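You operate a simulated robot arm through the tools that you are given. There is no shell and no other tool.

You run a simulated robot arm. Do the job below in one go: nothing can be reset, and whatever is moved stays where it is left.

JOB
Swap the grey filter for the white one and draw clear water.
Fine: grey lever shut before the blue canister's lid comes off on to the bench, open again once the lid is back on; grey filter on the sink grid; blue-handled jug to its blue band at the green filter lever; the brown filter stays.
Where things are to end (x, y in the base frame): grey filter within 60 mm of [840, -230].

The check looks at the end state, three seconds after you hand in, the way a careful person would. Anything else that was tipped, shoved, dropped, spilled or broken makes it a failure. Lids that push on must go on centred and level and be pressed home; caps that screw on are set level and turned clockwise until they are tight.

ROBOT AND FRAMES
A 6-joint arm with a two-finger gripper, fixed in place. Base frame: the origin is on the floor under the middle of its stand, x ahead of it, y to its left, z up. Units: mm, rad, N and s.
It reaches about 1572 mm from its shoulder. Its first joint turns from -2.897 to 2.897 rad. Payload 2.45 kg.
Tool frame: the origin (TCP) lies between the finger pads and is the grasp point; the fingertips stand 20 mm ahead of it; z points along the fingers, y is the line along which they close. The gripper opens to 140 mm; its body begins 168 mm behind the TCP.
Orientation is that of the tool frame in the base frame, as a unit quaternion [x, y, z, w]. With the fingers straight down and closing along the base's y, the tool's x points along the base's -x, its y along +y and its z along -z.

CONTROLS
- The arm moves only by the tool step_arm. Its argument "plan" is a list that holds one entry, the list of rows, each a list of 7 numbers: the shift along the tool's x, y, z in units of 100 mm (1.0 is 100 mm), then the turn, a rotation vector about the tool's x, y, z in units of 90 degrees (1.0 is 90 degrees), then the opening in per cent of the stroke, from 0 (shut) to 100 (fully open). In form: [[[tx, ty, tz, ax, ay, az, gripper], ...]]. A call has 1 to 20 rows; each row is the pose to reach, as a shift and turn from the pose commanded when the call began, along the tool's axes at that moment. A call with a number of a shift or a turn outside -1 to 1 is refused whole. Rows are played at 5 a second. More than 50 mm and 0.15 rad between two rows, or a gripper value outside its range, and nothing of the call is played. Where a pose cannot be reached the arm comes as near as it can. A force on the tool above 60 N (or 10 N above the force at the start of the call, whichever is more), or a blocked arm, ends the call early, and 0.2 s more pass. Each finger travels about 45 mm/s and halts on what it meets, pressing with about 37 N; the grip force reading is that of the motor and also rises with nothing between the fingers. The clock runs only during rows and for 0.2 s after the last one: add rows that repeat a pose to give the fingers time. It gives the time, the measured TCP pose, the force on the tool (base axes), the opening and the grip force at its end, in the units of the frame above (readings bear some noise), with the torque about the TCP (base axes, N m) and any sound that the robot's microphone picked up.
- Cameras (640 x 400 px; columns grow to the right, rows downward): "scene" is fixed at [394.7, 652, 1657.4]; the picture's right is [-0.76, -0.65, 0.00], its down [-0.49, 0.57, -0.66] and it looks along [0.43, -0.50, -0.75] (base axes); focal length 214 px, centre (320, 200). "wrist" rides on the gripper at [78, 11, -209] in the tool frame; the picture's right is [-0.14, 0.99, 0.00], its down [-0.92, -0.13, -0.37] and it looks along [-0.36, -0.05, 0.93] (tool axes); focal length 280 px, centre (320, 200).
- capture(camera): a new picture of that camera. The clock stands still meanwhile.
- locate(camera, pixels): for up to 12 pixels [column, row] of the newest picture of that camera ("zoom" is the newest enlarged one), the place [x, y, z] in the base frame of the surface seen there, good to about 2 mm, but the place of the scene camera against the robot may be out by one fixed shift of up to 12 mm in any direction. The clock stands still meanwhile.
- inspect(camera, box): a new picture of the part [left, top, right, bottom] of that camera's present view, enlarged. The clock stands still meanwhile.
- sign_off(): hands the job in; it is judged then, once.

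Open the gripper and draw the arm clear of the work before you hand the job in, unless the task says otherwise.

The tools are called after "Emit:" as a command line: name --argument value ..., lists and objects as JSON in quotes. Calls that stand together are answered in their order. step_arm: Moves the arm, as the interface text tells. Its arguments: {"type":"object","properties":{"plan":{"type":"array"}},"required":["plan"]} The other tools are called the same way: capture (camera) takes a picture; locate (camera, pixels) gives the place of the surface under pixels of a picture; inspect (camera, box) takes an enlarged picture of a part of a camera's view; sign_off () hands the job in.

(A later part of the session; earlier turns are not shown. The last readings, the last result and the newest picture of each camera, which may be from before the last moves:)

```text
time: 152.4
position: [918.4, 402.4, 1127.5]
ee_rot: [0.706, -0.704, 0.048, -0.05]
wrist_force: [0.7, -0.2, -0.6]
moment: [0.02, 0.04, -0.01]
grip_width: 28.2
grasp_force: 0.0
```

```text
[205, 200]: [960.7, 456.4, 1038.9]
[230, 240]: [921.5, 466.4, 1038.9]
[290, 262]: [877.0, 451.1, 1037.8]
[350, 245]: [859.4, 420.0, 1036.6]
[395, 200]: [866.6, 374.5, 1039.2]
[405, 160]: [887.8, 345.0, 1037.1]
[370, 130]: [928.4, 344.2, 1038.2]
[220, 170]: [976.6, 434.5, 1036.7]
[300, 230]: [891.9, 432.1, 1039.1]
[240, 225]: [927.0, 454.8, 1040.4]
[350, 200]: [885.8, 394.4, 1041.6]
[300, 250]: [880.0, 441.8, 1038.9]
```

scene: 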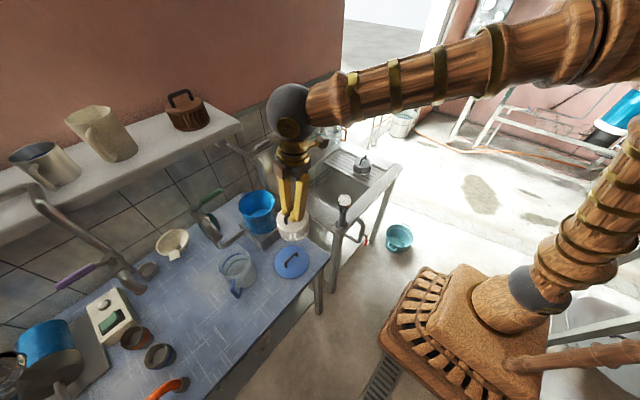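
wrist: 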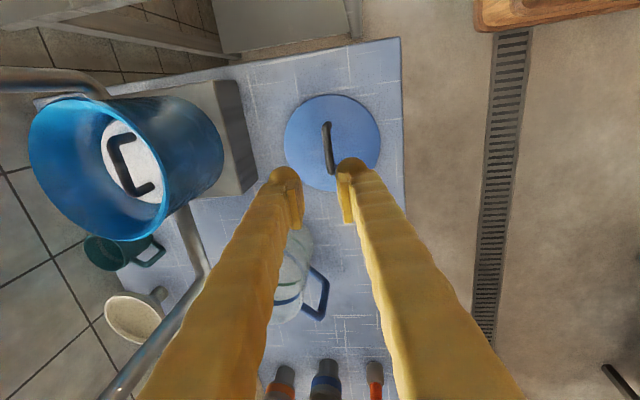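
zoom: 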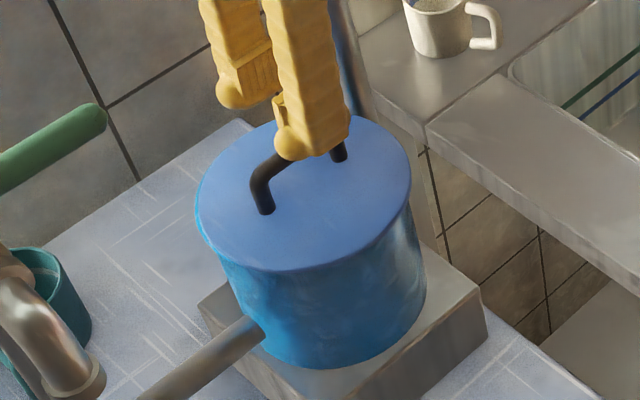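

To compare with the start, I take the identical scene zoom as at the beginning.

Emit:
inspect --camera "scene" --box '[180, 170, 300, 245]'

Emit:
capture --camera "wrist"

Emit:
locate --camera "wrist" --pixels '[[263, 165], [265, 175], [262, 158], [385, 160], [384, 170], [386, 150], [325, 102], [310, 102], [340, 103], [325, 105], [263, 170], [264, 180]]'

```text
5.33 times, centred on (240, 208) of scene
```

zoom: 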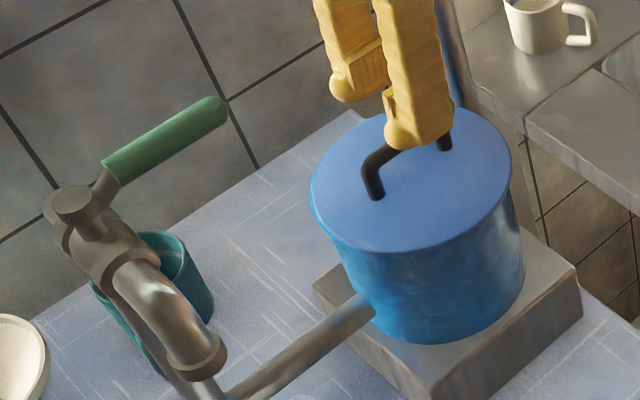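

```text
taken
```

wrist: 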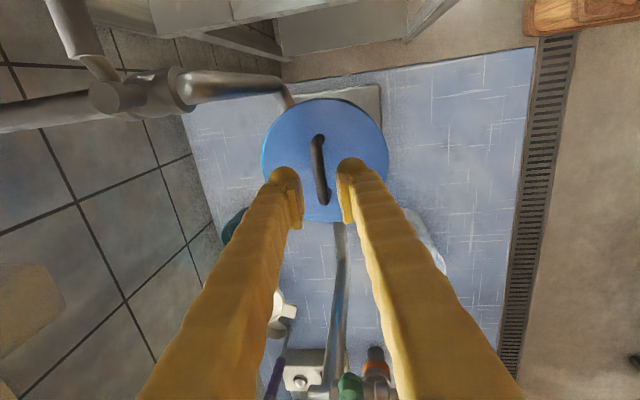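

```text
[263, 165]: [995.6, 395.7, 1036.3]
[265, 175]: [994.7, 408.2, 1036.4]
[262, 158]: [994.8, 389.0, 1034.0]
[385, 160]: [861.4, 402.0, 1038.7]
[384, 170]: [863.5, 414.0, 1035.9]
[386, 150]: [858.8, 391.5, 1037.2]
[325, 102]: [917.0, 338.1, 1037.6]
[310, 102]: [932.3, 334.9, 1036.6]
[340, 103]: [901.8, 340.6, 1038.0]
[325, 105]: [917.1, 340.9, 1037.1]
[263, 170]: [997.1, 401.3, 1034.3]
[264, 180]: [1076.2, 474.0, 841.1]
```

The comparison hints that the lid sits ~3 mm nearer the robot than originally, with rim showing on the +x side. I measure the bar and rim precisely from this wrist pose.

Emit:
inspect --camera "wrist" --box '[300, 125, 340, 215]'

Emit:
locate --camera "zoom" --pixels '[[280, 100], [295, 100], [310, 100], [290, 150], [302, 150], [315, 150], [295, 200], [308, 200], [320, 200], [303, 260], [315, 260], [328, 260]]'

Emit:
inspect --camera "wrist" --box '[250, 90, 300, 200]'

Emit:
inspect --camera "wrist" --box '[350, 90, 400, 200]'

```text
4.44 times, centred on (320, 170) of wrist
```

zoom: 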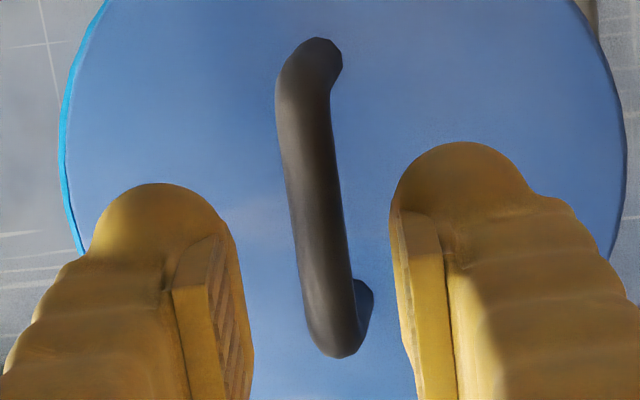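

```text
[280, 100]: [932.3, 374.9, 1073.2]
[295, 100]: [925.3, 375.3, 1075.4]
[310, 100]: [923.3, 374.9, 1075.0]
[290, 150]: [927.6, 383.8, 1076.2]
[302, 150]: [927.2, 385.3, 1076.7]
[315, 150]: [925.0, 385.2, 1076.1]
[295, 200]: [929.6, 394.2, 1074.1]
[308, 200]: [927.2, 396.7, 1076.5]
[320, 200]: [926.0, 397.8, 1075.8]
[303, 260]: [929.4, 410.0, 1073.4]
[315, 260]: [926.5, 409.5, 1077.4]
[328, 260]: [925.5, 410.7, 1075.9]
```

```text
3.64 times, centred on (275, 145) of wrist
```

zoom: 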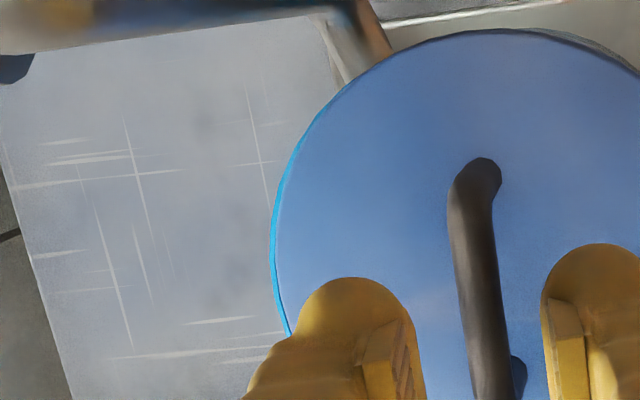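

```text
3.64 times, centred on (375, 145) of wrist
```

zoom: 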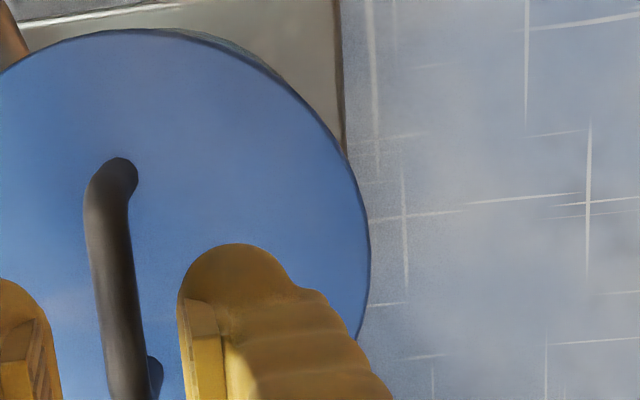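

The bar now reads x≈925.8 versus 928.4 originally (rim centre 928.7): the lid sits ~2.7 mm toward the robot because the pads dragged it on the bench. I go back down on the bar to regrip and re-centre it.

Emit:
step_arm --plan '[[[0, 0, 0.2, 0, 0, 0, 20], [0, 0, 0.4, 0, 0, 0, 20], [0, 0, 0.55, 0, 0, 0, 20], [0, 0, 0.56, 0, 0, 0, 20]]]'

Emit:
step_arm --plan '[[[0, 0, 0, 0, 0, 0, 0], [0, 0, 0, 0, 0, 0, 0], [0, 0, 0, 0, 0, 0, 0], [0, 0, 0, 0, 0, 0, 0]]]'

Emit:
step_arm --plan '[[[0, -0.0014, -0.0099, 0, 0, 0, 0], [0, -0.0042, -0.0297, 0, 0, 0, 0], [0, -0.007, -0.0495, 0, 0, 0, 0], [0, -0.0084, -0.0594, 0, 0, 0, 0]]]'

Emit:
inspect --camera "scene" --box '[230, 170, 290, 240]'

```text
time: 153.4
position: [927.1, 403.1, 1070.8]
ee_rot: [0.706, -0.705, 0.049, -0.05]
wrist_force: [0.3, -0.6, -0.2]
moment: [-0.05, 0.01, 0.03]
grip_width: 28.2
grasp_force: 0.0
```

```text
time: 154.4
position: [926.5, 402.7, 1071.4]
ee_rot: [0.707, -0.704, 0.049, -0.05]
wrist_force: [0.2, -0.3, 0.8]
moment: [0.01, -0.03, -0.02]
grip_width: 6.5
grasp_force: 34.0
```

```text
time: 155.4
position: [927.7, 401.9, 1077.0]
ee_rot: [0.706, -0.705, 0.049, -0.051]
wrist_force: [0.4, -0.1, -0.6]
moment: [0.03, -0.01, -0.01]
grip_width: 6.5
grasp_force: 34.2
```

```text
5.71 times, centred on (260, 205) of scene
```

zoom: 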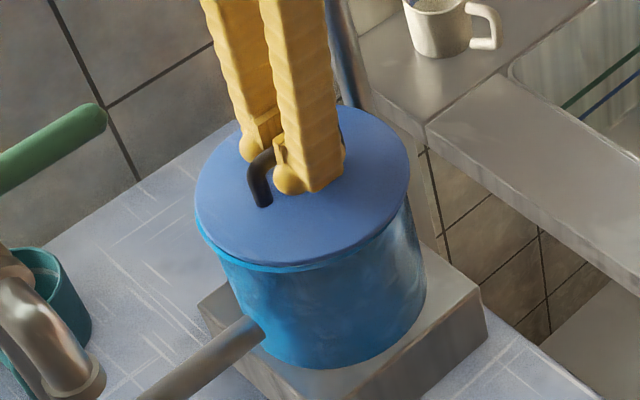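

Lifted 6 mm. I shift +2.8 mm in x, then lower again.

Emit:
step_arm --plan '[[[0, -0.0139, 0.002, 0, 0, 0, 0], [0, -0.0277, 0.0039, 0, 0, 0, 0], [0, -0.0277, 0.0039, 0, 0, 0, 0]]]'

Emit:
inspect --camera "wrist" --box '[240, 70, 410, 230]'

Emit:
step_arm --plan '[[[0, 0.0014, 0.0099, 0, 0, 0, 0], [0, 0.0028, 0.0198, 0, 0, 0, 0], [0, 0.0042, 0.0297, 0, 0, 0, 0], [0, 0.0056, 0.0396, 0, 0, 0, 0], [0, 0.007, 0.0495, 0, 0, 0, 0]]]'

Emit:
step_arm --plan '[[[0, 0.0007, 0.005, 0, 0, 0, 0], [0, 0.0014, 0.0099, 0, 0, 0, 0], [0, 0.0021, 0.0149, 0, 0, 0, 0]]]'

```text
time: 156.2
position: [930.2, 404.4, 1078.0]
ee_rot: [0.706, -0.705, 0.048, -0.05]
wrist_force: [-0.2, 0.2, 0.0]
moment: [-0.02, 0.0, 0.05]
grip_width: 6.5
grasp_force: 34.8
```

```text
2.50 times, centred on (325, 150) of wrist
```

zoom: 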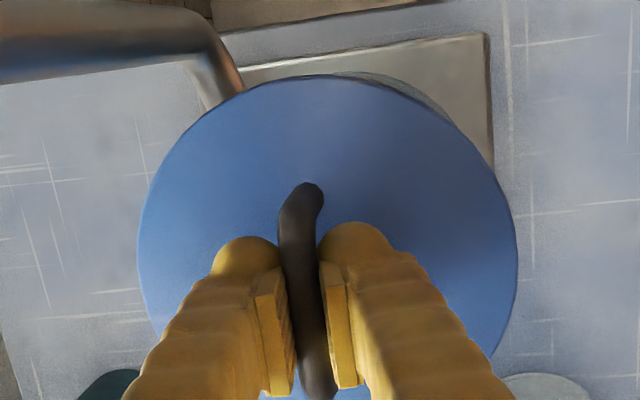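

```text
time: 157.4
position: [930.7, 403.1, 1071.9]
ee_rot: [0.705, -0.705, 0.049, -0.05]
wrist_force: [-0.2, -0.9, -0.3]
moment: [0.0, 0.0, 0.02]
grip_width: 6.4
grasp_force: 34.1
```

```text
time: 158.2
position: [930.2, 403.6, 1071.6]
ee_rot: [0.706, -0.705, 0.049, -0.051]
wrist_force: [2.2, 0.0, 5.6]
moment: [-0.17, -0.02, -0.02]
grip_width: 6.5
grasp_force: 34.4
```

Contact at 5.6 N. I press 1.5 mm more, then release and back off to check centring.

Emit:
step_arm --plan '[[[0, 0.0007, 0.005, 0, 0, 0, 0], [0, 0.0014, 0.0099, 0, 0, 0, 0], [0, 0.0021, 0.0149, 0, 0, 0, 0]]]'

Emit:
step_arm --plan '[[[0, -0.0021, -0.0149, 0, 0, 0, 0], [0, -0.0021, -0.0149, 0, 0, 0, 20], [0, -0.0021, -0.0149, 0, 0, 0, 20], [0, -0.0021, -0.0149, 0, 0, 0, 20], [0, -0.0021, -0.15, 0, 0, 0, 20], [0, -0.0021, -0.35, 0, 0, 0, 20], [0, -0.0021, -0.6, 0, 0, 0, 20]]]'

Emit:
capture --camera "wrist"

Emit:
inspect --camera "wrist" --box '[240, 70, 410, 230]'

Emit:
inspect --camera "scene" --box '[180, 170, 300, 245]'

Emit:
locate --camera "zoom" --pixels '[[315, 190], [330, 215], [360, 240], [400, 250], [450, 235], [490, 205], [508, 170], [500, 140], [335, 160], [420, 220], [380, 215], [470, 180]]'

```text
time: 159.0
position: [930.2, 402.0, 1071.4]
ee_rot: [0.706, -0.705, 0.05, -0.05]
wrist_force: [-0.2, -3.2, 28.7]
moment: [-0.05, -0.04, 0.04]
grip_width: 6.3
grasp_force: 35.0
```

```text
time: 160.6
position: [921.0, 404.0, 1127.2]
ee_rot: [0.706, -0.705, 0.049, -0.05]
wrist_force: [-0.8, -0.4, 0.1]
moment: [-0.04, 0.0, -0.02]
grip_width: 28.1
grasp_force: 0.0
```

```text
taken
```

wrist: 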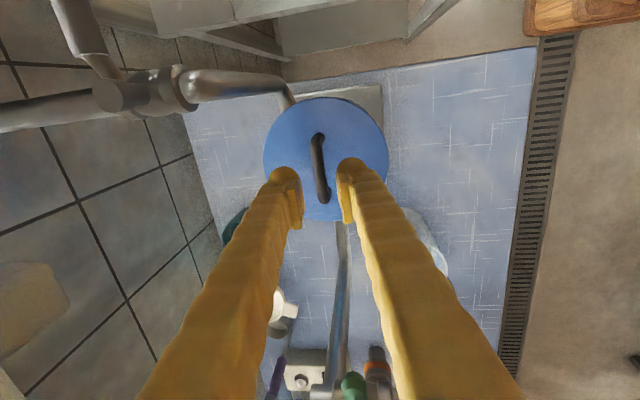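

```text
2.50 times, centred on (325, 150) of wrist
```

zoom: 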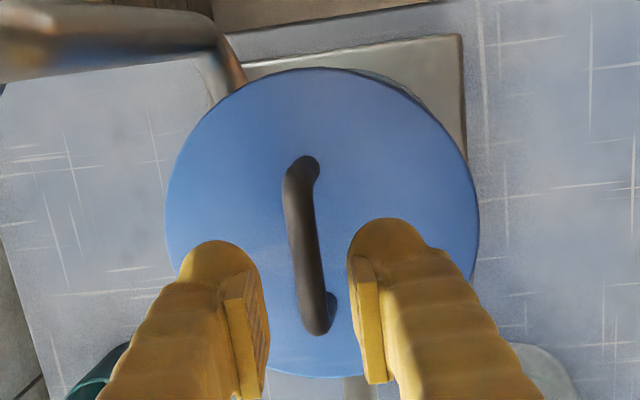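

```text
5.33 times, centred on (240, 208) of scene
```

zoom: 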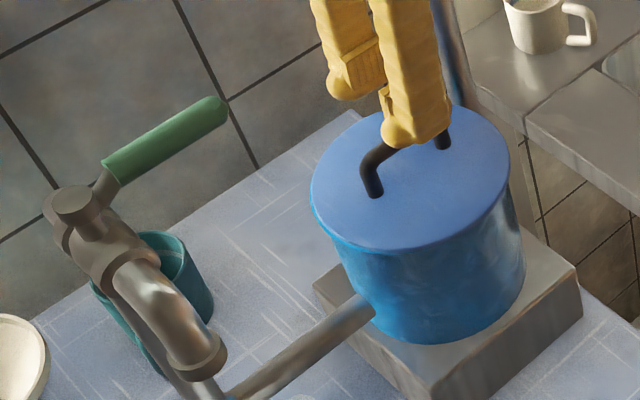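

```text
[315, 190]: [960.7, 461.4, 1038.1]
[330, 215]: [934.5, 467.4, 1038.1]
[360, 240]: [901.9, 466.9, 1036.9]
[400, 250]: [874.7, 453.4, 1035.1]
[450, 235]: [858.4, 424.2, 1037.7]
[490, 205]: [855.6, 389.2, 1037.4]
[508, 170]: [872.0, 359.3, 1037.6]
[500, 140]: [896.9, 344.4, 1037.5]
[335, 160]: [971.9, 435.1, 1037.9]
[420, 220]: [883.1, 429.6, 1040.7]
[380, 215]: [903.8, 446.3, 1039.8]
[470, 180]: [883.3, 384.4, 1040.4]
```

The lid now matches its original position in this view and is level (edge z≈1037–1038), with no rim exposed. For certainty I close the fingers and press down on the middle of the bar.

Emit:
step_arm --plan '[[[0, 0, 0, 0, 0, 0, 0], [0.01, 0, 0, 0, 0, 0, 0], [0.01, 0, 0.14, 0, 0, 0, 0], [0.01, 0, 0.26, 0, 0, 0, 0]]]'

Emit:
inspect --camera "wrist" --box '[250, 90, 410, 240]'

Emit:
inspect --camera "scene" --box '[230, 170, 290, 240]'

```text
time: 161.6
position: [926.6, 402.3, 1103.5]
ee_rot: [0.706, -0.705, 0.049, -0.05]
wrist_force: [0.3, -0.1, -0.1]
moment: [0.02, 0.03, 0.03]
grip_width: 0.0
grasp_force: 29.0
```

```text
2.67 times, centred on (330, 165) of wrist
```

zoom: 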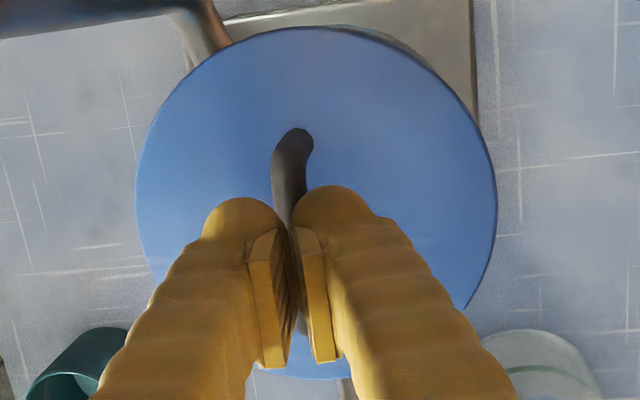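

```text
5.71 times, centred on (260, 205) of scene
```

zoom: 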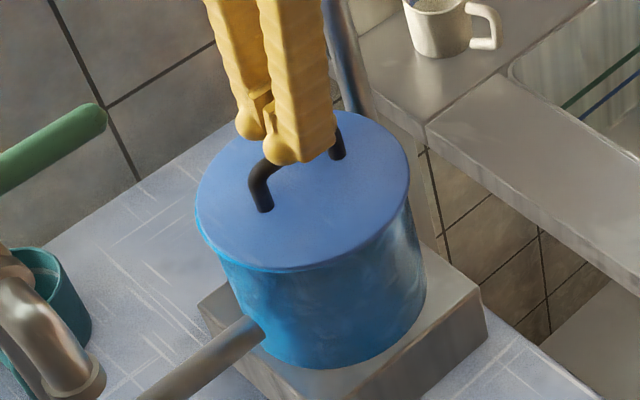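

The closed fingertips are right above the bar. I creep down vertically to press, checking the force.

Emit:
step_arm --plan '[[[0, 0.0014, 0.0099, 0, 0, 0, 0], [0, 0.0028, 0.0198, 0, 0, 0, 0], [0, 0.0042, 0.0297, 0, 0, 0, 0], [0, 0.0056, 0.0396, 0, 0, 0, 0], [0, 0.007, 0.0495, 0, 0, 0, 0]]]'

Emit:
step_arm --plan '[[[0, 0.0007, 0.005, 0, 0, 0, 0], [0, 0.0014, 0.0099, 0, 0, 0, 0], [0, 0.0021, 0.0149, 0, 0, 0, 0]]]'

Emit:
step_arm --plan '[[[0, 0.0007, 0.005, 0, 0, 0, 0], [0, 0.0014, 0.0099, 0, 0, 0, 0], [0, 0.0021, 0.0149, 0, 0, 0, 0]]]'

```text
time: 162.8
position: [925.4, 402.6, 1098.7]
ee_rot: [0.706, -0.705, 0.049, -0.05]
wrist_force: [-0.1, 0.0, 1.4]
moment: [-0.03, -0.03, -0.03]
grip_width: 0.0
grasp_force: 29.2
```

```text
time: 163.6
position: [925.7, 402.0, 1096.5]
ee_rot: [0.706, -0.705, 0.048, -0.05]
wrist_force: [0.6, 0.6, 0.3]
moment: [0.01, 0.01, -0.01]
grip_width: 0.3
grasp_force: 29.5
```

```text
time: 164.4
position: [927.0, 402.9, 1094.4]
ee_rot: [0.706, -0.705, 0.049, -0.05]
wrist_force: [0.0, 0.6, -0.3]
moment: [-0.01, 0.01, 0.01]
grip_width: 0.0
grasp_force: 29.8
```

No contact yet; the bar may sit in the groove between the tips. I continue in small steps.

Emit:
step_arm --plan '[[[0, 0.0007, 0.005, 0, 0, 0, 0], [0, 0.0014, 0.0099, 0, 0, 0, 0], [0, 0.0021, 0.0149, 0, 0, 0, 0]]]'

Emit:
step_arm --plan '[[[0, 0.0007, 0.005, 0, 0, 0, 0], [0, 0.0014, 0.0099, 0, 0, 0, 0], [0, 0.0021, 0.0149, 0, 0, 0, 0]]]'

Emit:
inspect --camera "wrist" --box '[250, 90, 410, 240]'

Emit:
inspect --camera "scene" --box '[240, 170, 280, 220]'

```text
time: 165.2
position: [926.4, 402.2, 1091.9]
ee_rot: [0.706, -0.705, 0.049, -0.05]
wrist_force: [0.0, -0.2, -0.3]
moment: [0.0, 0.01, -0.04]
grip_width: 0.1
grasp_force: 29.2
```

```text
time: 166.0
position: [926.5, 402.6, 1091.0]
ee_rot: [0.706, -0.704, 0.049, -0.05]
wrist_force: [0.0, 2.3, 10.3]
moment: [-0.08, -0.06, 0.01]
grip_width: 5.9
grasp_force: 29.7
```

```text
2.67 times, centred on (330, 165) of wrist
```

zoom: 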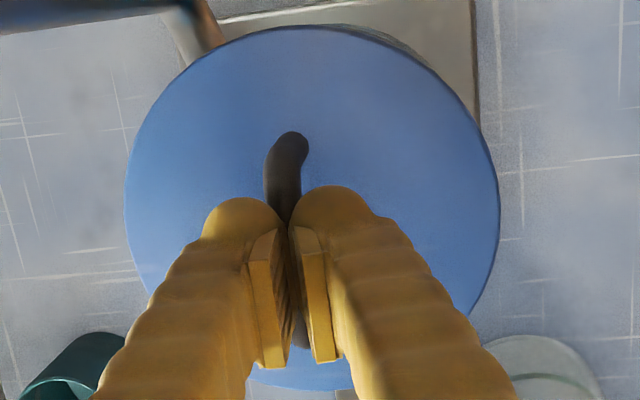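

```text
8.00 times, centred on (260, 195) of scene
```

zoom: 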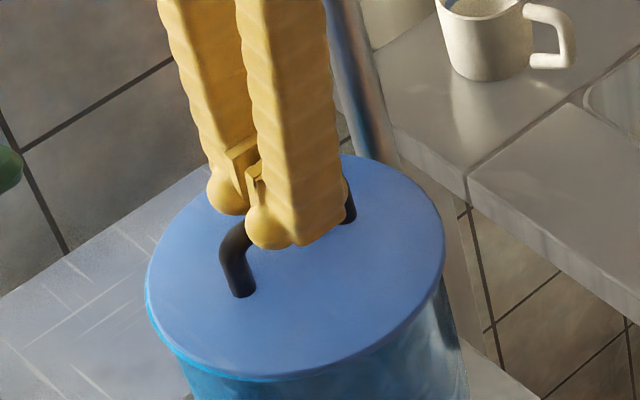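

The bar is wedging between the closed tips, which is not a good way to press. I back up 10 mm and open; I'll straddle the bar and press on the lid's flat top with the fingertips instead.

Emit:
step_arm --plan '[[[0, -0.007, -0.05, 0, 0, 0, 0], [0, -0.0139, -0.099, 0, 0, 0, 0], [0, -0.0139, -0.099, 0, 0, 0, 20], [0, -0.0139, -0.099, 0, 0, 0, 20], [0, -0.0139, -0.099, 0, 0, 0, 20]]]'

Emit:
step_arm --plan '[[[0, 0, 0.1, 0, 0, 0, 20], [0, 0, 0.2, 0, 0, 0, 20], [0, 0, 0.31, 0, 0, 0, 20], [0, 0.004, 0.34, 0, 0, 0, 20]]]'

Emit:
inspect --camera "wrist" --box '[250, 90, 410, 240]'

Emit:
inspect --camera "scene" --box '[240, 170, 280, 220]'

```text
time: 167.2
position: [924.7, 402.4, 1100.5]
ee_rot: [0.706, -0.705, 0.049, -0.05]
wrist_force: [1.1, 0.6, -0.5]
moment: [-0.02, 0.01, 0.01]
grip_width: 28.2
grasp_force: 0.0
```

```text
time: 168.2
position: [930.3, 402.5, 1068.2]
ee_rot: [0.706, -0.705, 0.049, -0.05]
wrist_force: [0.4, -0.7, -0.8]
moment: [0.03, -0.02, 0.0]
grip_width: 28.0
grasp_force: 0.1
```

```text
2.67 times, centred on (330, 165) of wrist
```

zoom: 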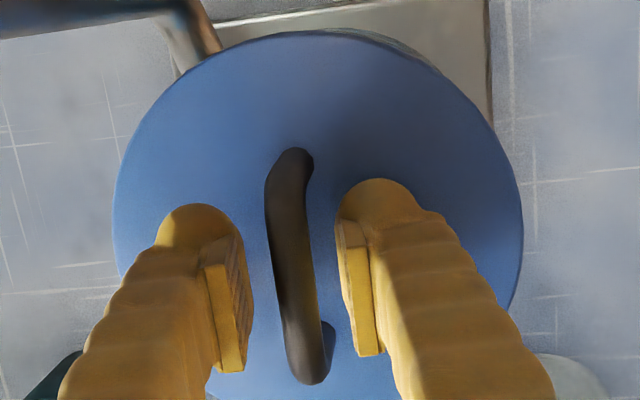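

```text
8.00 times, centred on (260, 195) of scene
```

zoom: 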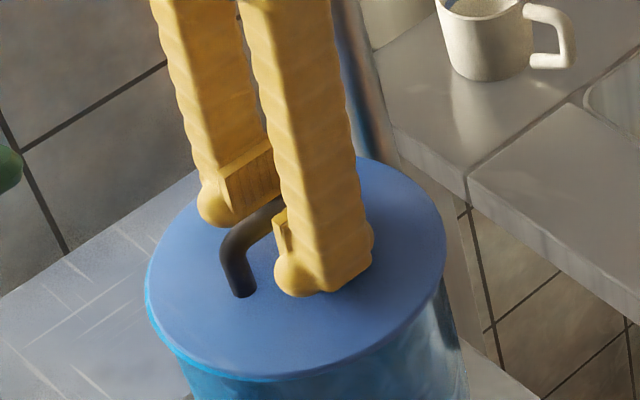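

The fingertips straddle the bar just above the lid. I press down vertically in 1 mm steps, watching the force.

Emit:
step_arm --plan '[[[0, 0.0014, 0.0099, 0, 0, 0, 20], [0, 0.0028, 0.0198, 0, 0, 0, 20], [0, 0.0042, 0.0297, 0, 0, 0, 20]]]'

Emit:
step_arm --plan '[[[0, 0.0014, 0.0099, 0, 0, 0, 20], [0, 0.0028, 0.0198, 0, 0, 0, 20]]]'

Emit:
step_arm --plan '[[[0, 0.0014, 0.0099, 0, 0, 0, 20], [0, 0.0028, 0.0198, 0, 0, 0, 20]]]'

```text
time: 169.0
position: [931.1, 401.3, 1063.7]
ee_rot: [0.706, -0.704, 0.048, -0.05]
wrist_force: [1.1, 0.1, 0.2]
moment: [-0.01, 0.01, -0.03]
grip_width: 28.1
grasp_force: 0.1
```

```text
time: 169.6
position: [930.4, 402.5, 1063.7]
ee_rot: [0.706, -0.705, 0.05, -0.051]
wrist_force: [-0.8, 0.7, 0.7]
moment: [0.02, 0.0, -0.02]
grip_width: 28.1
grasp_force: 0.1
```

```text
time: 170.2
position: [930.0, 402.4, 1063.0]
ee_rot: [0.706, -0.705, 0.049, -0.05]
wrist_force: [-1.1, 1.1, 10.5]
moment: [0.0, 0.27, -0.02]
grip_width: 28.1
grasp_force: 0.4
```

Contact began at 10 N. I press 2 mm further for a firm push.

Emit:
step_arm --plan '[[[0, 0.0014, 0.0099, 0, 0, 0, 20], [0, 0.0021, 0.0149, 0, 0, 0, 20], [0, 0.0028, 0.0198, 0, 0, 0, 20]]]'

Emit:
step_arm --plan '[[[0, 0.0007, 0.005, 0, 0, 0, 20], [0, 0.0014, 0.0099, 0, 0, 0, 20]]]'

Emit:
inspect --camera "wrist" --box '[250, 90, 410, 240]'

```text
time: 171.0
position: [929.2, 403.4, 1061.4]
ee_rot: [0.706, -0.705, 0.05, -0.053]
wrist_force: [-4.1, 1.8, 38.9]
moment: [0.07, 0.92, -0.02]
grip_width: 26.7
grasp_force: 0.0
```

```text
time: 171.8
position: [930.5, 402.1, 1061.7]
ee_rot: [0.706, -0.704, 0.05, -0.053]
wrist_force: [-1.9, -0.5, 13.7]
moment: [-0.01, 0.35, 0.03]
grip_width: 28.5
grasp_force: 0.3
stopped in row 2: the force on the tool passed its limit at 61 N (the readings are from after the stop); the commanded pose is now the measured one
```

```text
2.67 times, centred on (330, 165) of wrist
```

zoom: 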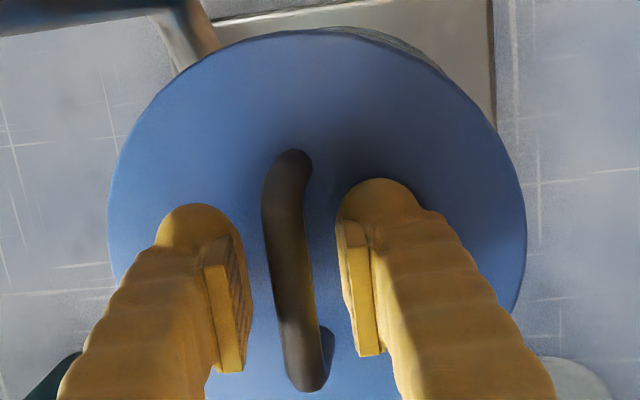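

Pressed to 61 N; the lid is home. I withdraw along the tool axis and check the lid's height and position.

Emit:
step_arm --plan '[[[0, 0, -0.1, 0, 0, 0, 20], [0, 0, -0.3, 0, 0, 0, 20], [0, 0, -0.65, 0, 0, 0, 20], [0, 0, -1.0, 0, 0, 0, 20]]]'

Emit:
inspect --camera "wrist" --box '[240, 70, 410, 230]'

Emit:
locate --camera "zoom" --pixels '[[200, 150], [200, 220], [280, 100], [350, 100], [420, 150], [440, 200], [300, 90], [250, 300], [300, 340], [260, 200], [380, 180], [330, 330]]'

Emit:
inspect --camera "scene" --box '[180, 170, 300, 245]'

```text
time: 172.8
position: [916.4, 402.8, 1160.5]
ee_rot: [0.706, -0.705, 0.05, -0.05]
wrist_force: [0.2, 2.0, 0.0]
moment: [-0.01, 0.03, 0.0]
grip_width: 27.9
grasp_force: 0.0
```

```text
2.50 times, centred on (325, 150) of wrist
```

zoom: 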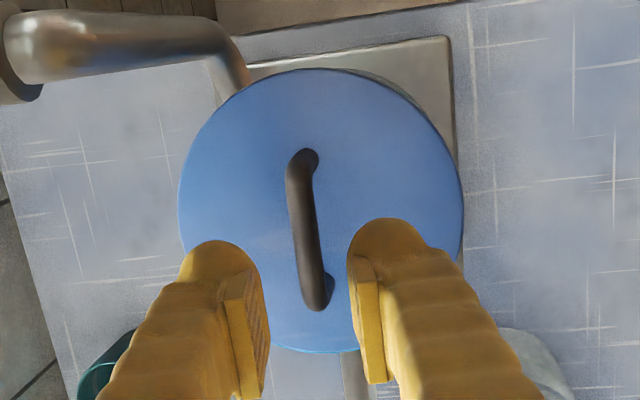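

```text
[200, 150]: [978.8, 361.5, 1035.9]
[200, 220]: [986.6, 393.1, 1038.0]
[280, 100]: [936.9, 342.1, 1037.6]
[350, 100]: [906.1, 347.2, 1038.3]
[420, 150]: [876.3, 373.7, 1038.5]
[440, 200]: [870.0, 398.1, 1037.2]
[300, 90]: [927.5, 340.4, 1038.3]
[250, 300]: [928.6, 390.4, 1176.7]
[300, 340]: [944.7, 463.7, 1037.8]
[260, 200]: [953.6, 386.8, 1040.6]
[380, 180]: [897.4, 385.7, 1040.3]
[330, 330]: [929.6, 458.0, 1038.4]
```

```text
5.33 times, centred on (240, 208) of scene
```

zoom: 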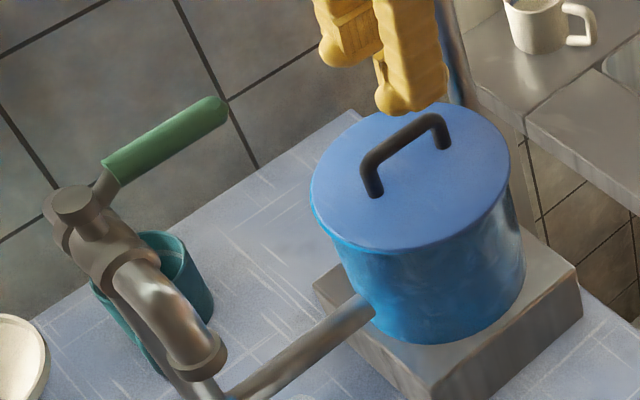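

The lid is level and back in its original place. Now for the grey lever: I move up and right past the shelf's end, straightening the tool.

Emit:
step_arm --plan '[[[0.323, -0.05, -0.168, -0.03, 0, 0, 30], [0.647, -0.101, -0.336, -0.06, 0, 0, 30], [0.97, -0.1516, -0.504, -0.0889, 0, 0, 30]]]'

Emit:
step_arm --plan '[[[0.326, -0.029, -0.172, 0, 0, 0, 30], [0.652, -0.057, -0.343, 0, 0, 0, 30], [0.978, -0.086, -0.515, 0, 0, 0, 30]]]'

Emit:
step_arm --plan '[[[0, -0.33, 0, 0, -0.074, 0, 30], [0, -0.66, 0, 0, -0.148, 0, 30], [0, -0.99, 0, 0, -0.222, 0, 30], [0, -0.99, 0, 0, -0.222, 0, 30]]]'

Emit:
capture --camera "wrist"

Emit:
locate --camera "wrist" --pixels '[[322, 155], [322, 165], [323, 175], [324, 185], [325, 195], [327, 207], [318, 180], [328, 180]]'

```text
time: 173.6
position: [925.0, 305.0, 1211.3]
ee_rot: [0.708, -0.706, -0.001, -0.001]
wrist_force: [0.3, -0.3, 0.7]
moment: [-0.02, -0.05, 0.01]
grip_width: 42.0
grasp_force: 0.0
```

```text
time: 174.4
position: [931.6, 206.4, 1262.1]
ee_rot: [0.708, -0.707, 0.001, -0.002]
wrist_force: [0.1, -0.1, -0.1]
moment: [-0.05, 0.0, -0.01]
grip_width: 42.0
grasp_force: 0.2
```

```text
time: 175.4
position: [1032.3, 204.9, 1260.8]
ee_rot: [0.697, -0.695, -0.123, -0.125]
wrist_force: [0.5, -1.1, -0.1]
moment: [0.03, 0.02, 0.0]
grip_width: 42.1
grasp_force: 0.0
```

```text
taken
```

wrist: 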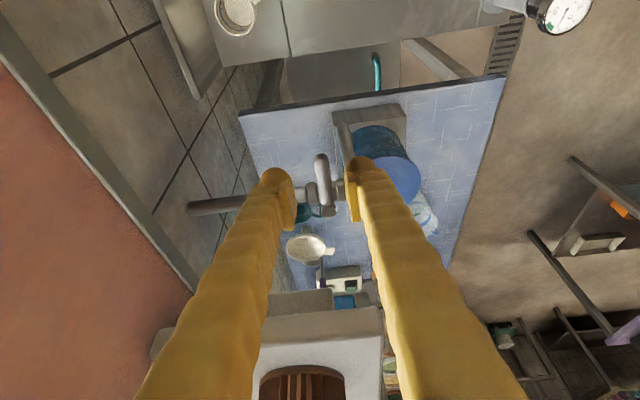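

```text
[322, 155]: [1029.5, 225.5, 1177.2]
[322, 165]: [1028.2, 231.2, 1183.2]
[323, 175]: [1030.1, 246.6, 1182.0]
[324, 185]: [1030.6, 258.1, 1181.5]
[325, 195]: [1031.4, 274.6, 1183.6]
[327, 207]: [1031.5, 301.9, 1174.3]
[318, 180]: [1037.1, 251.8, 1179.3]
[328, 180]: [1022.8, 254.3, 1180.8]
```

The lever lies between the fingers along −y (x≈1030). I descend 96 mm along the tool axis to straddle it.

Emit:
step_arm --plan '[[[0, 0, 0.35, 0, 0, 0, 30], [0, 0, 0.65, 0, 0, 0, 30], [0, 0, 0.85, 0, 0, 0, 30], [0, 0, 0.96, 0, 0, 0, 30]]]'

Emit:
capture --camera "wrist"

Emit:
inspect --camera "wrist" --box '[250, 130, 410, 260]'

```text
time: 176.4
position: [1031.0, 239.0, 1173.8]
ee_rot: [0.697, -0.695, -0.122, -0.125]
wrist_force: [-1.0, -0.4, -0.7]
moment: [0.02, 0.01, 0.0]
grip_width: 41.9
grasp_force: 0.0
```

```text
taken
```

wrist: 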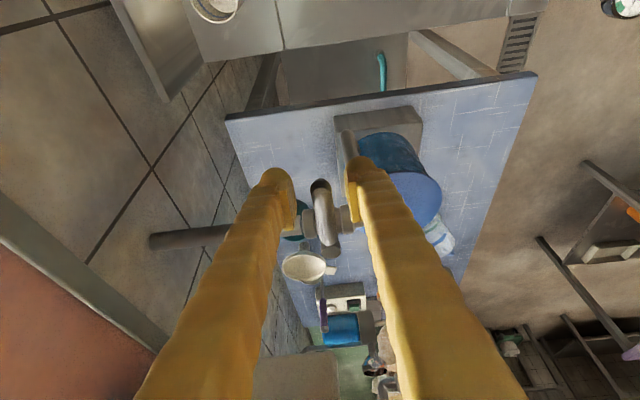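

```text
3.08 times, centred on (330, 195) of wrist
```

zoom: 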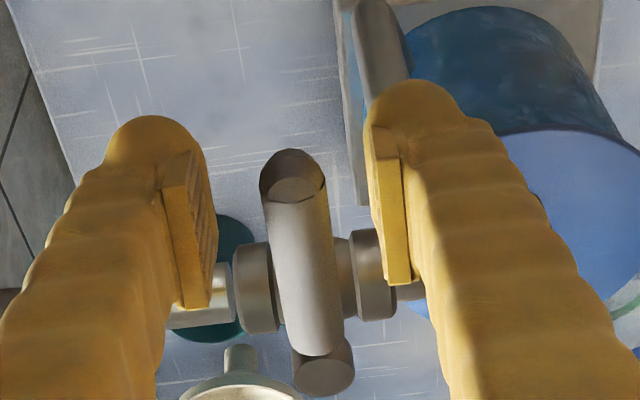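

The lever sits between the pads. I close to a loose 24 mm straddle and swing it back 88° toward −x (open) around the stem.

Emit:
step_arm --plan '[[[0, 0, 0, 0, 0, 0, 17], [0, 0, 0, 0, 0, 0, 17], [0, 0, 0, 0, 0, 0, 17]]]'

Emit:
step_arm --plan '[[[-0.0068, 0.1037, 0.0025, 0.0304, 0, 0.0836, 17], [-0.0271, 0.2054, 0.0099, 0.0608, 0, 0.1671, 17], [-0.0605, 0.303, 0.022, 0.0912, 0, 0.2507, 17], [-0.1064, 0.3948, 0.0387, 0.1216, 0, 0.3342, 17], [-0.1638, 0.4789, 0.0596, 0.152, 0, 0.4178, 17], [-0.2316, 0.5536, 0.0843, 0.1824, 0, 0.5013, 17], [-0.3086, 0.6176, 0.1123, 0.2128, 0, 0.5849, 17], [-0.3932, 0.6696, 0.1431, 0.2432, 0, 0.6684, 17], [-0.4838, 0.7085, 0.1761, 0.2736, 0, 0.752, 17], [-0.5785, 0.7337, 0.2106, 0.304, 0, 0.8356, 17], [-0.6757, 0.7445, 0.2459, 0.3344, 0, 0.9191, 17]]]'

Emit:
capture --camera "wrist"

Emit:
locate --camera "wrist" --pixels '[[321, 185], [322, 195], [323, 205], [324, 220], [325, 240], [326, 255], [320, 180]]'

```text
time: 177.2
position: [1032.2, 238.4, 1172.7]
ee_rot: [0.697, -0.696, -0.122, -0.124]
wrist_force: [-0.6, -0.3, 0.6]
moment: [0.0, -0.03, 0.01]
grip_width: 23.9
grasp_force: 0.1
```

```text
time: 179.6
position: [958.3, 312.8, 1173.6]
ee_rot: [-0.017, 0.984, 0.004, 0.175]
wrist_force: [0.1, 0.4, -0.3]
moment: [0.03, 0.0, 0.0]
grip_width: 23.9
grasp_force: 0.0
```

```text
taken
```

wrist: 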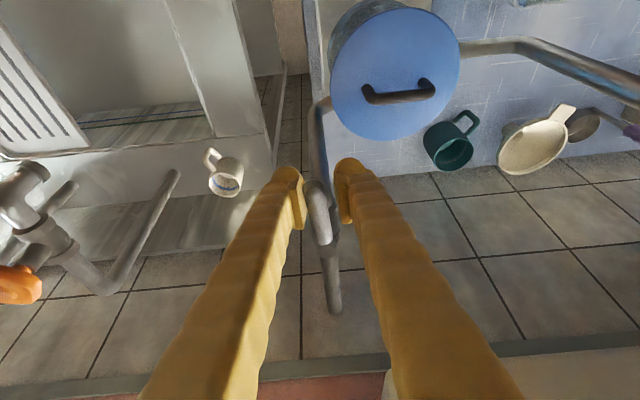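

```text
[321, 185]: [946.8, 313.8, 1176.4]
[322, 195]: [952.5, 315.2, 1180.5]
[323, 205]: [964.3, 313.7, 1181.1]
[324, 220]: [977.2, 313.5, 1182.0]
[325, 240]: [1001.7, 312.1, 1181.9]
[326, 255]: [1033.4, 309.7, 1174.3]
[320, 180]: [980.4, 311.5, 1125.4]
```

The lever is nearly parallel to the pipe. I nudge further to reach its open stop.

Emit:
step_arm --plan '[[[-0.0004, 0.0195, 0.0001, 0.0057, 0, 0.0157, 17], [-0.001, 0.039, 0.0004, 0.0114, 0, 0.0313, 17], [-0.0022, 0.0585, 0.0008, 0.0171, 0, 0.047, 17], [-0.0038, 0.0779, 0.0014, 0.0228, 0, 0.0627, 17]]]'

Emit:
locate --camera "wrist" --pixels '[[321, 185], [322, 195], [323, 205], [324, 220], [325, 240]]'

Emit:
inspect --camera "wrist" --box '[260, 140, 420, 270]'

```text
time: 180.6
position: [958.6, 320.0, 1173.3]
ee_rot: [0.034, 0.984, -0.004, 0.176]
wrist_force: [1.6, -7.1, -0.8]
moment: [0.05, -0.05, 0.1]
grip_width: 28.4
grasp_force: 3.7
```

```text
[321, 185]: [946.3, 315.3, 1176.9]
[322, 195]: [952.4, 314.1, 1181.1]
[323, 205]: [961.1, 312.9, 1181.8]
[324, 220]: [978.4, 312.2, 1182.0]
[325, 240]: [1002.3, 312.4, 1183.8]
```

```text
3.08 times, centred on (340, 205) of wrist
```

zoom: 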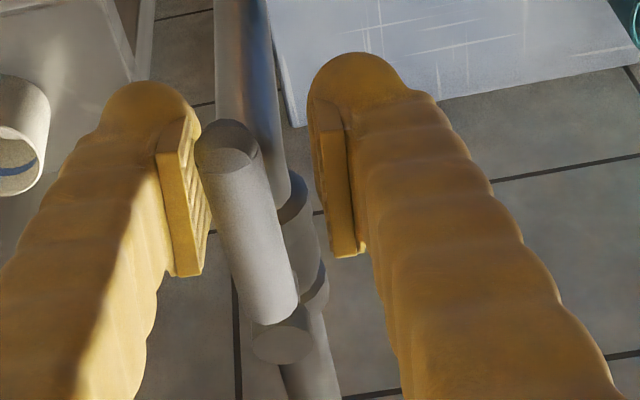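

The lever met its open stop (−7 N) and lies along the pipe: grey valve open. I relieve, open the fingers and withdraw up along the tool axis.

Emit:
step_arm --plan '[[[0, -0.05, 0, -0.014, 0, -0.04, 30], [0, -0.065, 0, -0.018, 0, -0.05, 30], [0, -0.065, -0.3, -0.018, 0, -0.05, 30], [0, -0.065, -0.65, -0.018, 0, -0.05, 30], [0, -0.065, -1.0, -0.018, 0, -0.05, 30]]]'

Emit:
capture --camera "scene"

Emit:
inspect --camera "scene" --box '[180, 130, 300, 250]'

Emit:
capture --camera "wrist"

```text
time: 181.8
position: [924.0, 316.2, 1264.6]
ee_rot: [-0.007, 0.985, 0.002, 0.174]
wrist_force: [0.0, -0.1, -0.8]
moment: [0.04, -0.01, -0.03]
grip_width: 41.9
grasp_force: 0.0
```

```text
taken
```

scene: 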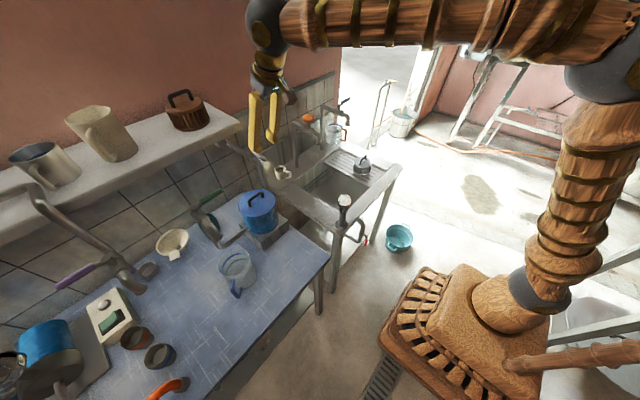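

```text
3.33 times, centred on (240, 190) of scene
```

zoom: 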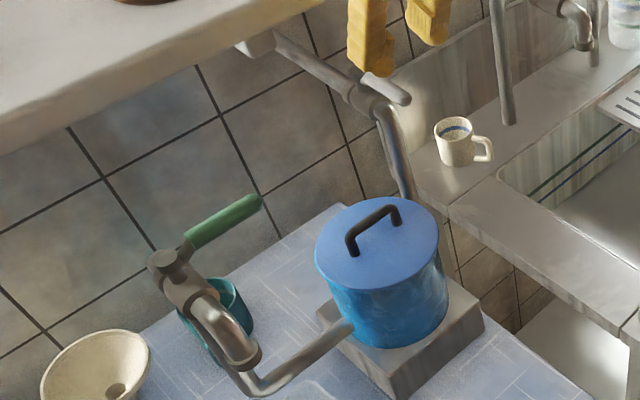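

```text
taken
```

wrist: 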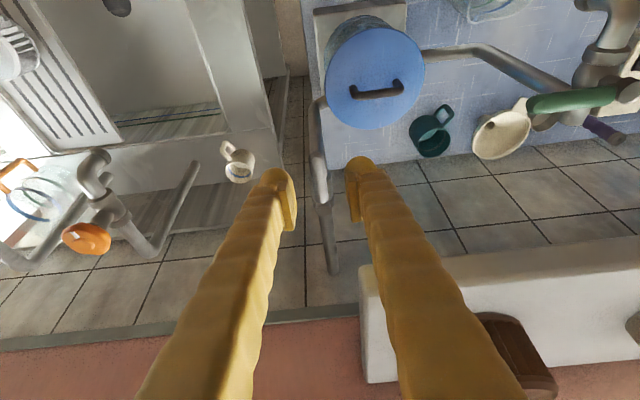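

The grey lever is open. Next I check the jug's place under the green tap with scene zooms and located points.

Emit:
inspect --camera "scene" --box '[205, 235, 275, 305]'

Emit:
locate --camera "zoom" --pixels '[[230, 170], [260, 260], [350, 265], [420, 190], [395, 110], [330, 90], [300, 100], [250, 130], [340, 330], [440, 290], [250, 310], [300, 200]]'

```text
5.71 times, centred on (240, 270) of scene
```

zoom: 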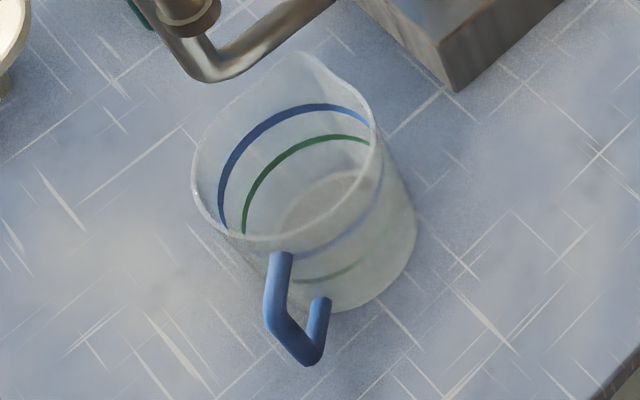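

```text
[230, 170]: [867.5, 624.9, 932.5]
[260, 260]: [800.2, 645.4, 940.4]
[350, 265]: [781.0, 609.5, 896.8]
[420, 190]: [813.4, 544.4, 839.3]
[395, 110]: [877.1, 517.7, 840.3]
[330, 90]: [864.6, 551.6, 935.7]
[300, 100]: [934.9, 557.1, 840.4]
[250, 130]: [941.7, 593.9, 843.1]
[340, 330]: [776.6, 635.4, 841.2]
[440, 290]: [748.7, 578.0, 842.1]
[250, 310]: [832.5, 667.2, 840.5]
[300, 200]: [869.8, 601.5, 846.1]
```

The jug stands centred under the spout (jug ≈(829, 597), spout ≈(827, 592)). I locate the blue and green bands on the jug to know the target level.

Emit:
inspect --camera "scene" --box '[212, 240, 262, 290]'

Emit:
locate --camera "zoom" --pixels '[[215, 170], [240, 130], [290, 90], [350, 80], [400, 95], [215, 200], [260, 180], [290, 145], [350, 125], [390, 130], [370, 240], [380, 290]]'

```text
8.00 times, centred on (237, 265) of scene
```

zoom: 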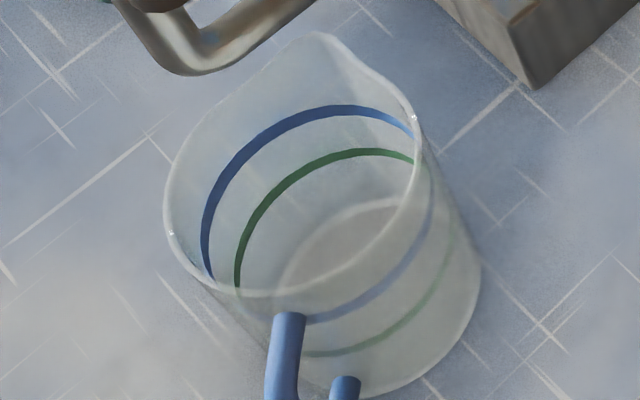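

```text
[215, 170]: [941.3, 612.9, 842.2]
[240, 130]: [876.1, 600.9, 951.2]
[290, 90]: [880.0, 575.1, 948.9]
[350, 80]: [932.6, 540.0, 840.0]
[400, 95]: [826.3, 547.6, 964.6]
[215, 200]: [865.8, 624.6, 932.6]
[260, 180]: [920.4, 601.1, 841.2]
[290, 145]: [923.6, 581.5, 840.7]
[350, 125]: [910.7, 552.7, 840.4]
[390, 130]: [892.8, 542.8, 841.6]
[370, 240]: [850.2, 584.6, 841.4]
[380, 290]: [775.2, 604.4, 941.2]
```

I pick pixels exactly on the bands.

Emit:
locate --camera "zoom" --pixels '[[206, 225], [222, 175], [252, 140], [292, 117], [340, 108], [385, 117], [239, 260], [255, 215], [290, 180], [335, 157], [385, 152], [380, 280]]'

```text
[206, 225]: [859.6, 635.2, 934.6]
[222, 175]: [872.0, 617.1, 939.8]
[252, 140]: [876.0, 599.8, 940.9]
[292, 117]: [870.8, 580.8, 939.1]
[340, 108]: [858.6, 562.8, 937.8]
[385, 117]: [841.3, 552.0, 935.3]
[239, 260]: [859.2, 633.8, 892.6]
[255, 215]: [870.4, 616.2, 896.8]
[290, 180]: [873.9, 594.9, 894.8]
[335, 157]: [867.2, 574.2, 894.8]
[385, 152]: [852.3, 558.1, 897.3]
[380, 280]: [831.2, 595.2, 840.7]
```

Blue band is at z≈938, green at z≈895. Now I swing the tool 90° (back to closing along x) while backing away from the shelf, to approach the green lever.

Emit:
step_arm --plan '[[[0.036, 0.055, -0.061, -0.0311, 0, -0.0855, 30], [0.071, 0.109, -0.123, -0.0622, 0, -0.1709, 30], [0.107, 0.164, -0.184, -0.0933, 0, -0.2564, 30], [0.143, 0.218, -0.245, -0.1244, 0, -0.3418, 30], [0.179, 0.273, -0.307, -0.1555, 0, -0.4273, 30], [0.214, 0.327, -0.368, -0.1865, 0, -0.5127, 30], [0.25, 0.382, -0.43, -0.2176, 0, -0.5982, 30], [0.286, 0.436, -0.491, -0.2487, 0, -0.6836, 30], [0.322, 0.491, -0.552, -0.2798, 0, -0.7691, 30], [0.357, 0.545, -0.614, -0.3109, 0, -0.8545, 30], [0.393, 0.6, -0.675, -0.342, 0, -0.94, 30]]]'

Emit:
capture --camera "wrist"

```text
time: 184.2
position: [861.2, 373.9, 1316.6]
ee_rot: [0.703, -0.69, -0.123, -0.123]
wrist_force: [0.2, 0.0, -0.6]
moment: [-0.04, 0.0, -0.01]
grip_width: 42.3
grasp_force: 0.1
```

```text
taken
```

wrist: 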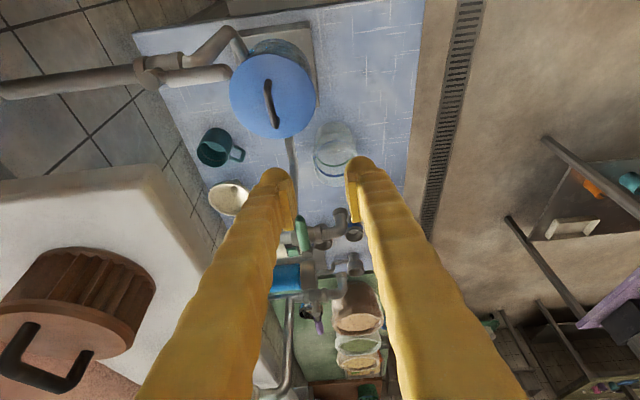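

The green lever shows near (302,235). I enlarge and locate its stem, axis and tip.

Emit:
inspect --camera "wrist" --box '[280, 190, 370, 270]'

Emit:
locate --camera "zoom" --pixels '[[205, 150], [205, 180], [205, 210], [205, 240], [205, 265], [250, 290], [230, 290], [300, 200], [340, 150], [390, 120], [420, 110], [280, 240]]'

```text
5.00 times, centred on (325, 230) of wrist
```

zoom: 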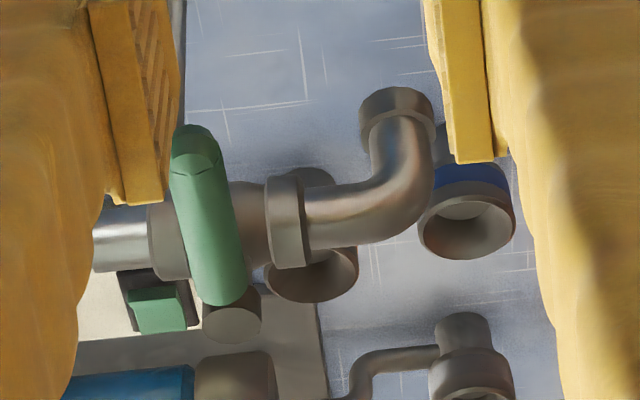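

```text
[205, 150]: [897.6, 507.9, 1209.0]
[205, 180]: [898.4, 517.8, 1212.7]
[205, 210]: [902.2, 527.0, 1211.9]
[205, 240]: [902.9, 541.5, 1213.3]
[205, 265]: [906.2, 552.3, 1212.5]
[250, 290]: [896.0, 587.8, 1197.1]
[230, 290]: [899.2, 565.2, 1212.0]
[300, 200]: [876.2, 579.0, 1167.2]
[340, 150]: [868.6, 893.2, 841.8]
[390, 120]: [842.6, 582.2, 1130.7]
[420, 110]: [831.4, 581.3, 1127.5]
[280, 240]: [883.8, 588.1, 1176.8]
```

The green lever's axis is at x≈899.5, y 505–575, top z 1212.5, stem near (898, 593). I move to 100 mm above the straddle pose.

Emit:
step_arm --plan '[[[-0.265, -0.103, 0.137, 0, 0, 0, 30], [-0.53, -0.206, 0.274, 0, 0, 0, 30], [-0.53, -0.206, 0.274, 0, 0, 0, 30]]]'

Emit:
step_arm --plan '[[[-0.265, -0.103, 0.137, 0, 0, 0, 30], [-0.53, -0.206, 0.274, 0, 0, 0, 30], [-0.53, -0.206, 0.274, 0, 0, 0, 30]]]'

Emit:
capture --camera "wrist"

Emit:
inspect --camera "wrist" --box '[260, 110, 400, 250]'

Emit:
locate --camera "zoom" --pixels '[[290, 150], [295, 170], [300, 190], [305, 210], [310, 230], [325, 265], [330, 275], [340, 260], [300, 150], [310, 190], [390, 180], [460, 120]]'

```text
time: 185.0
position: [881.9, 433.4, 1309.6]
ee_rot: [0.702, -0.691, -0.124, -0.124]
wrist_force: [0.7, -0.5, 0.6]
moment: [-0.03, 0.01, -0.02]
grip_width: 42.1
grasp_force: 0.0
```

```text
time: 185.8
position: [901.0, 494.6, 1301.9]
ee_rot: [0.702, -0.69, -0.123, -0.124]
wrist_force: [0.3, -0.1, -0.6]
moment: [0.02, 0.01, 0.0]
grip_width: 42.2
grasp_force: 0.0
```

```text
taken
```

wrist: 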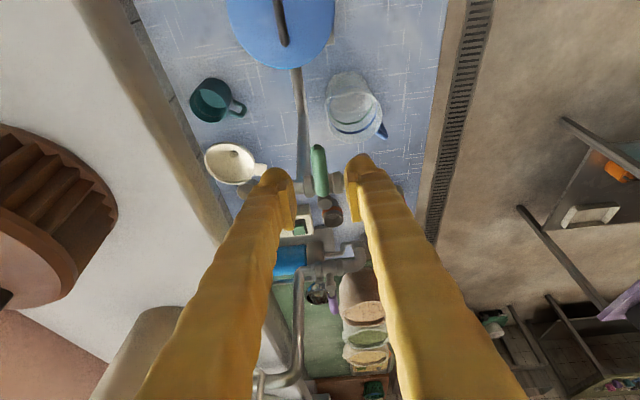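

```text
2.86 times, centred on (330, 180) of wrist
```

zoom: 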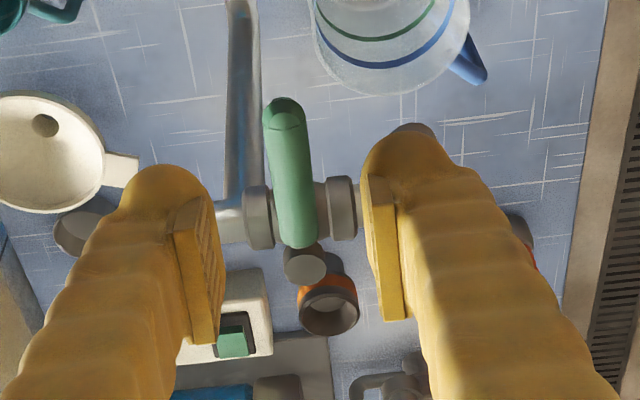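

```text
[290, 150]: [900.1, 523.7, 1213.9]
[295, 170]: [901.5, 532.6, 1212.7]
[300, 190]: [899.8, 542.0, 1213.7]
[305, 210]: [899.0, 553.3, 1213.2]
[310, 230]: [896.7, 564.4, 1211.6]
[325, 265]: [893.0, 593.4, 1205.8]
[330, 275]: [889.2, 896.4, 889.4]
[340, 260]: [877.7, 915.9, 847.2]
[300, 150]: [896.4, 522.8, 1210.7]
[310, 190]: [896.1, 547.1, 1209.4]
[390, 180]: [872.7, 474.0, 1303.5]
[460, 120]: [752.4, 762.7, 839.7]
```

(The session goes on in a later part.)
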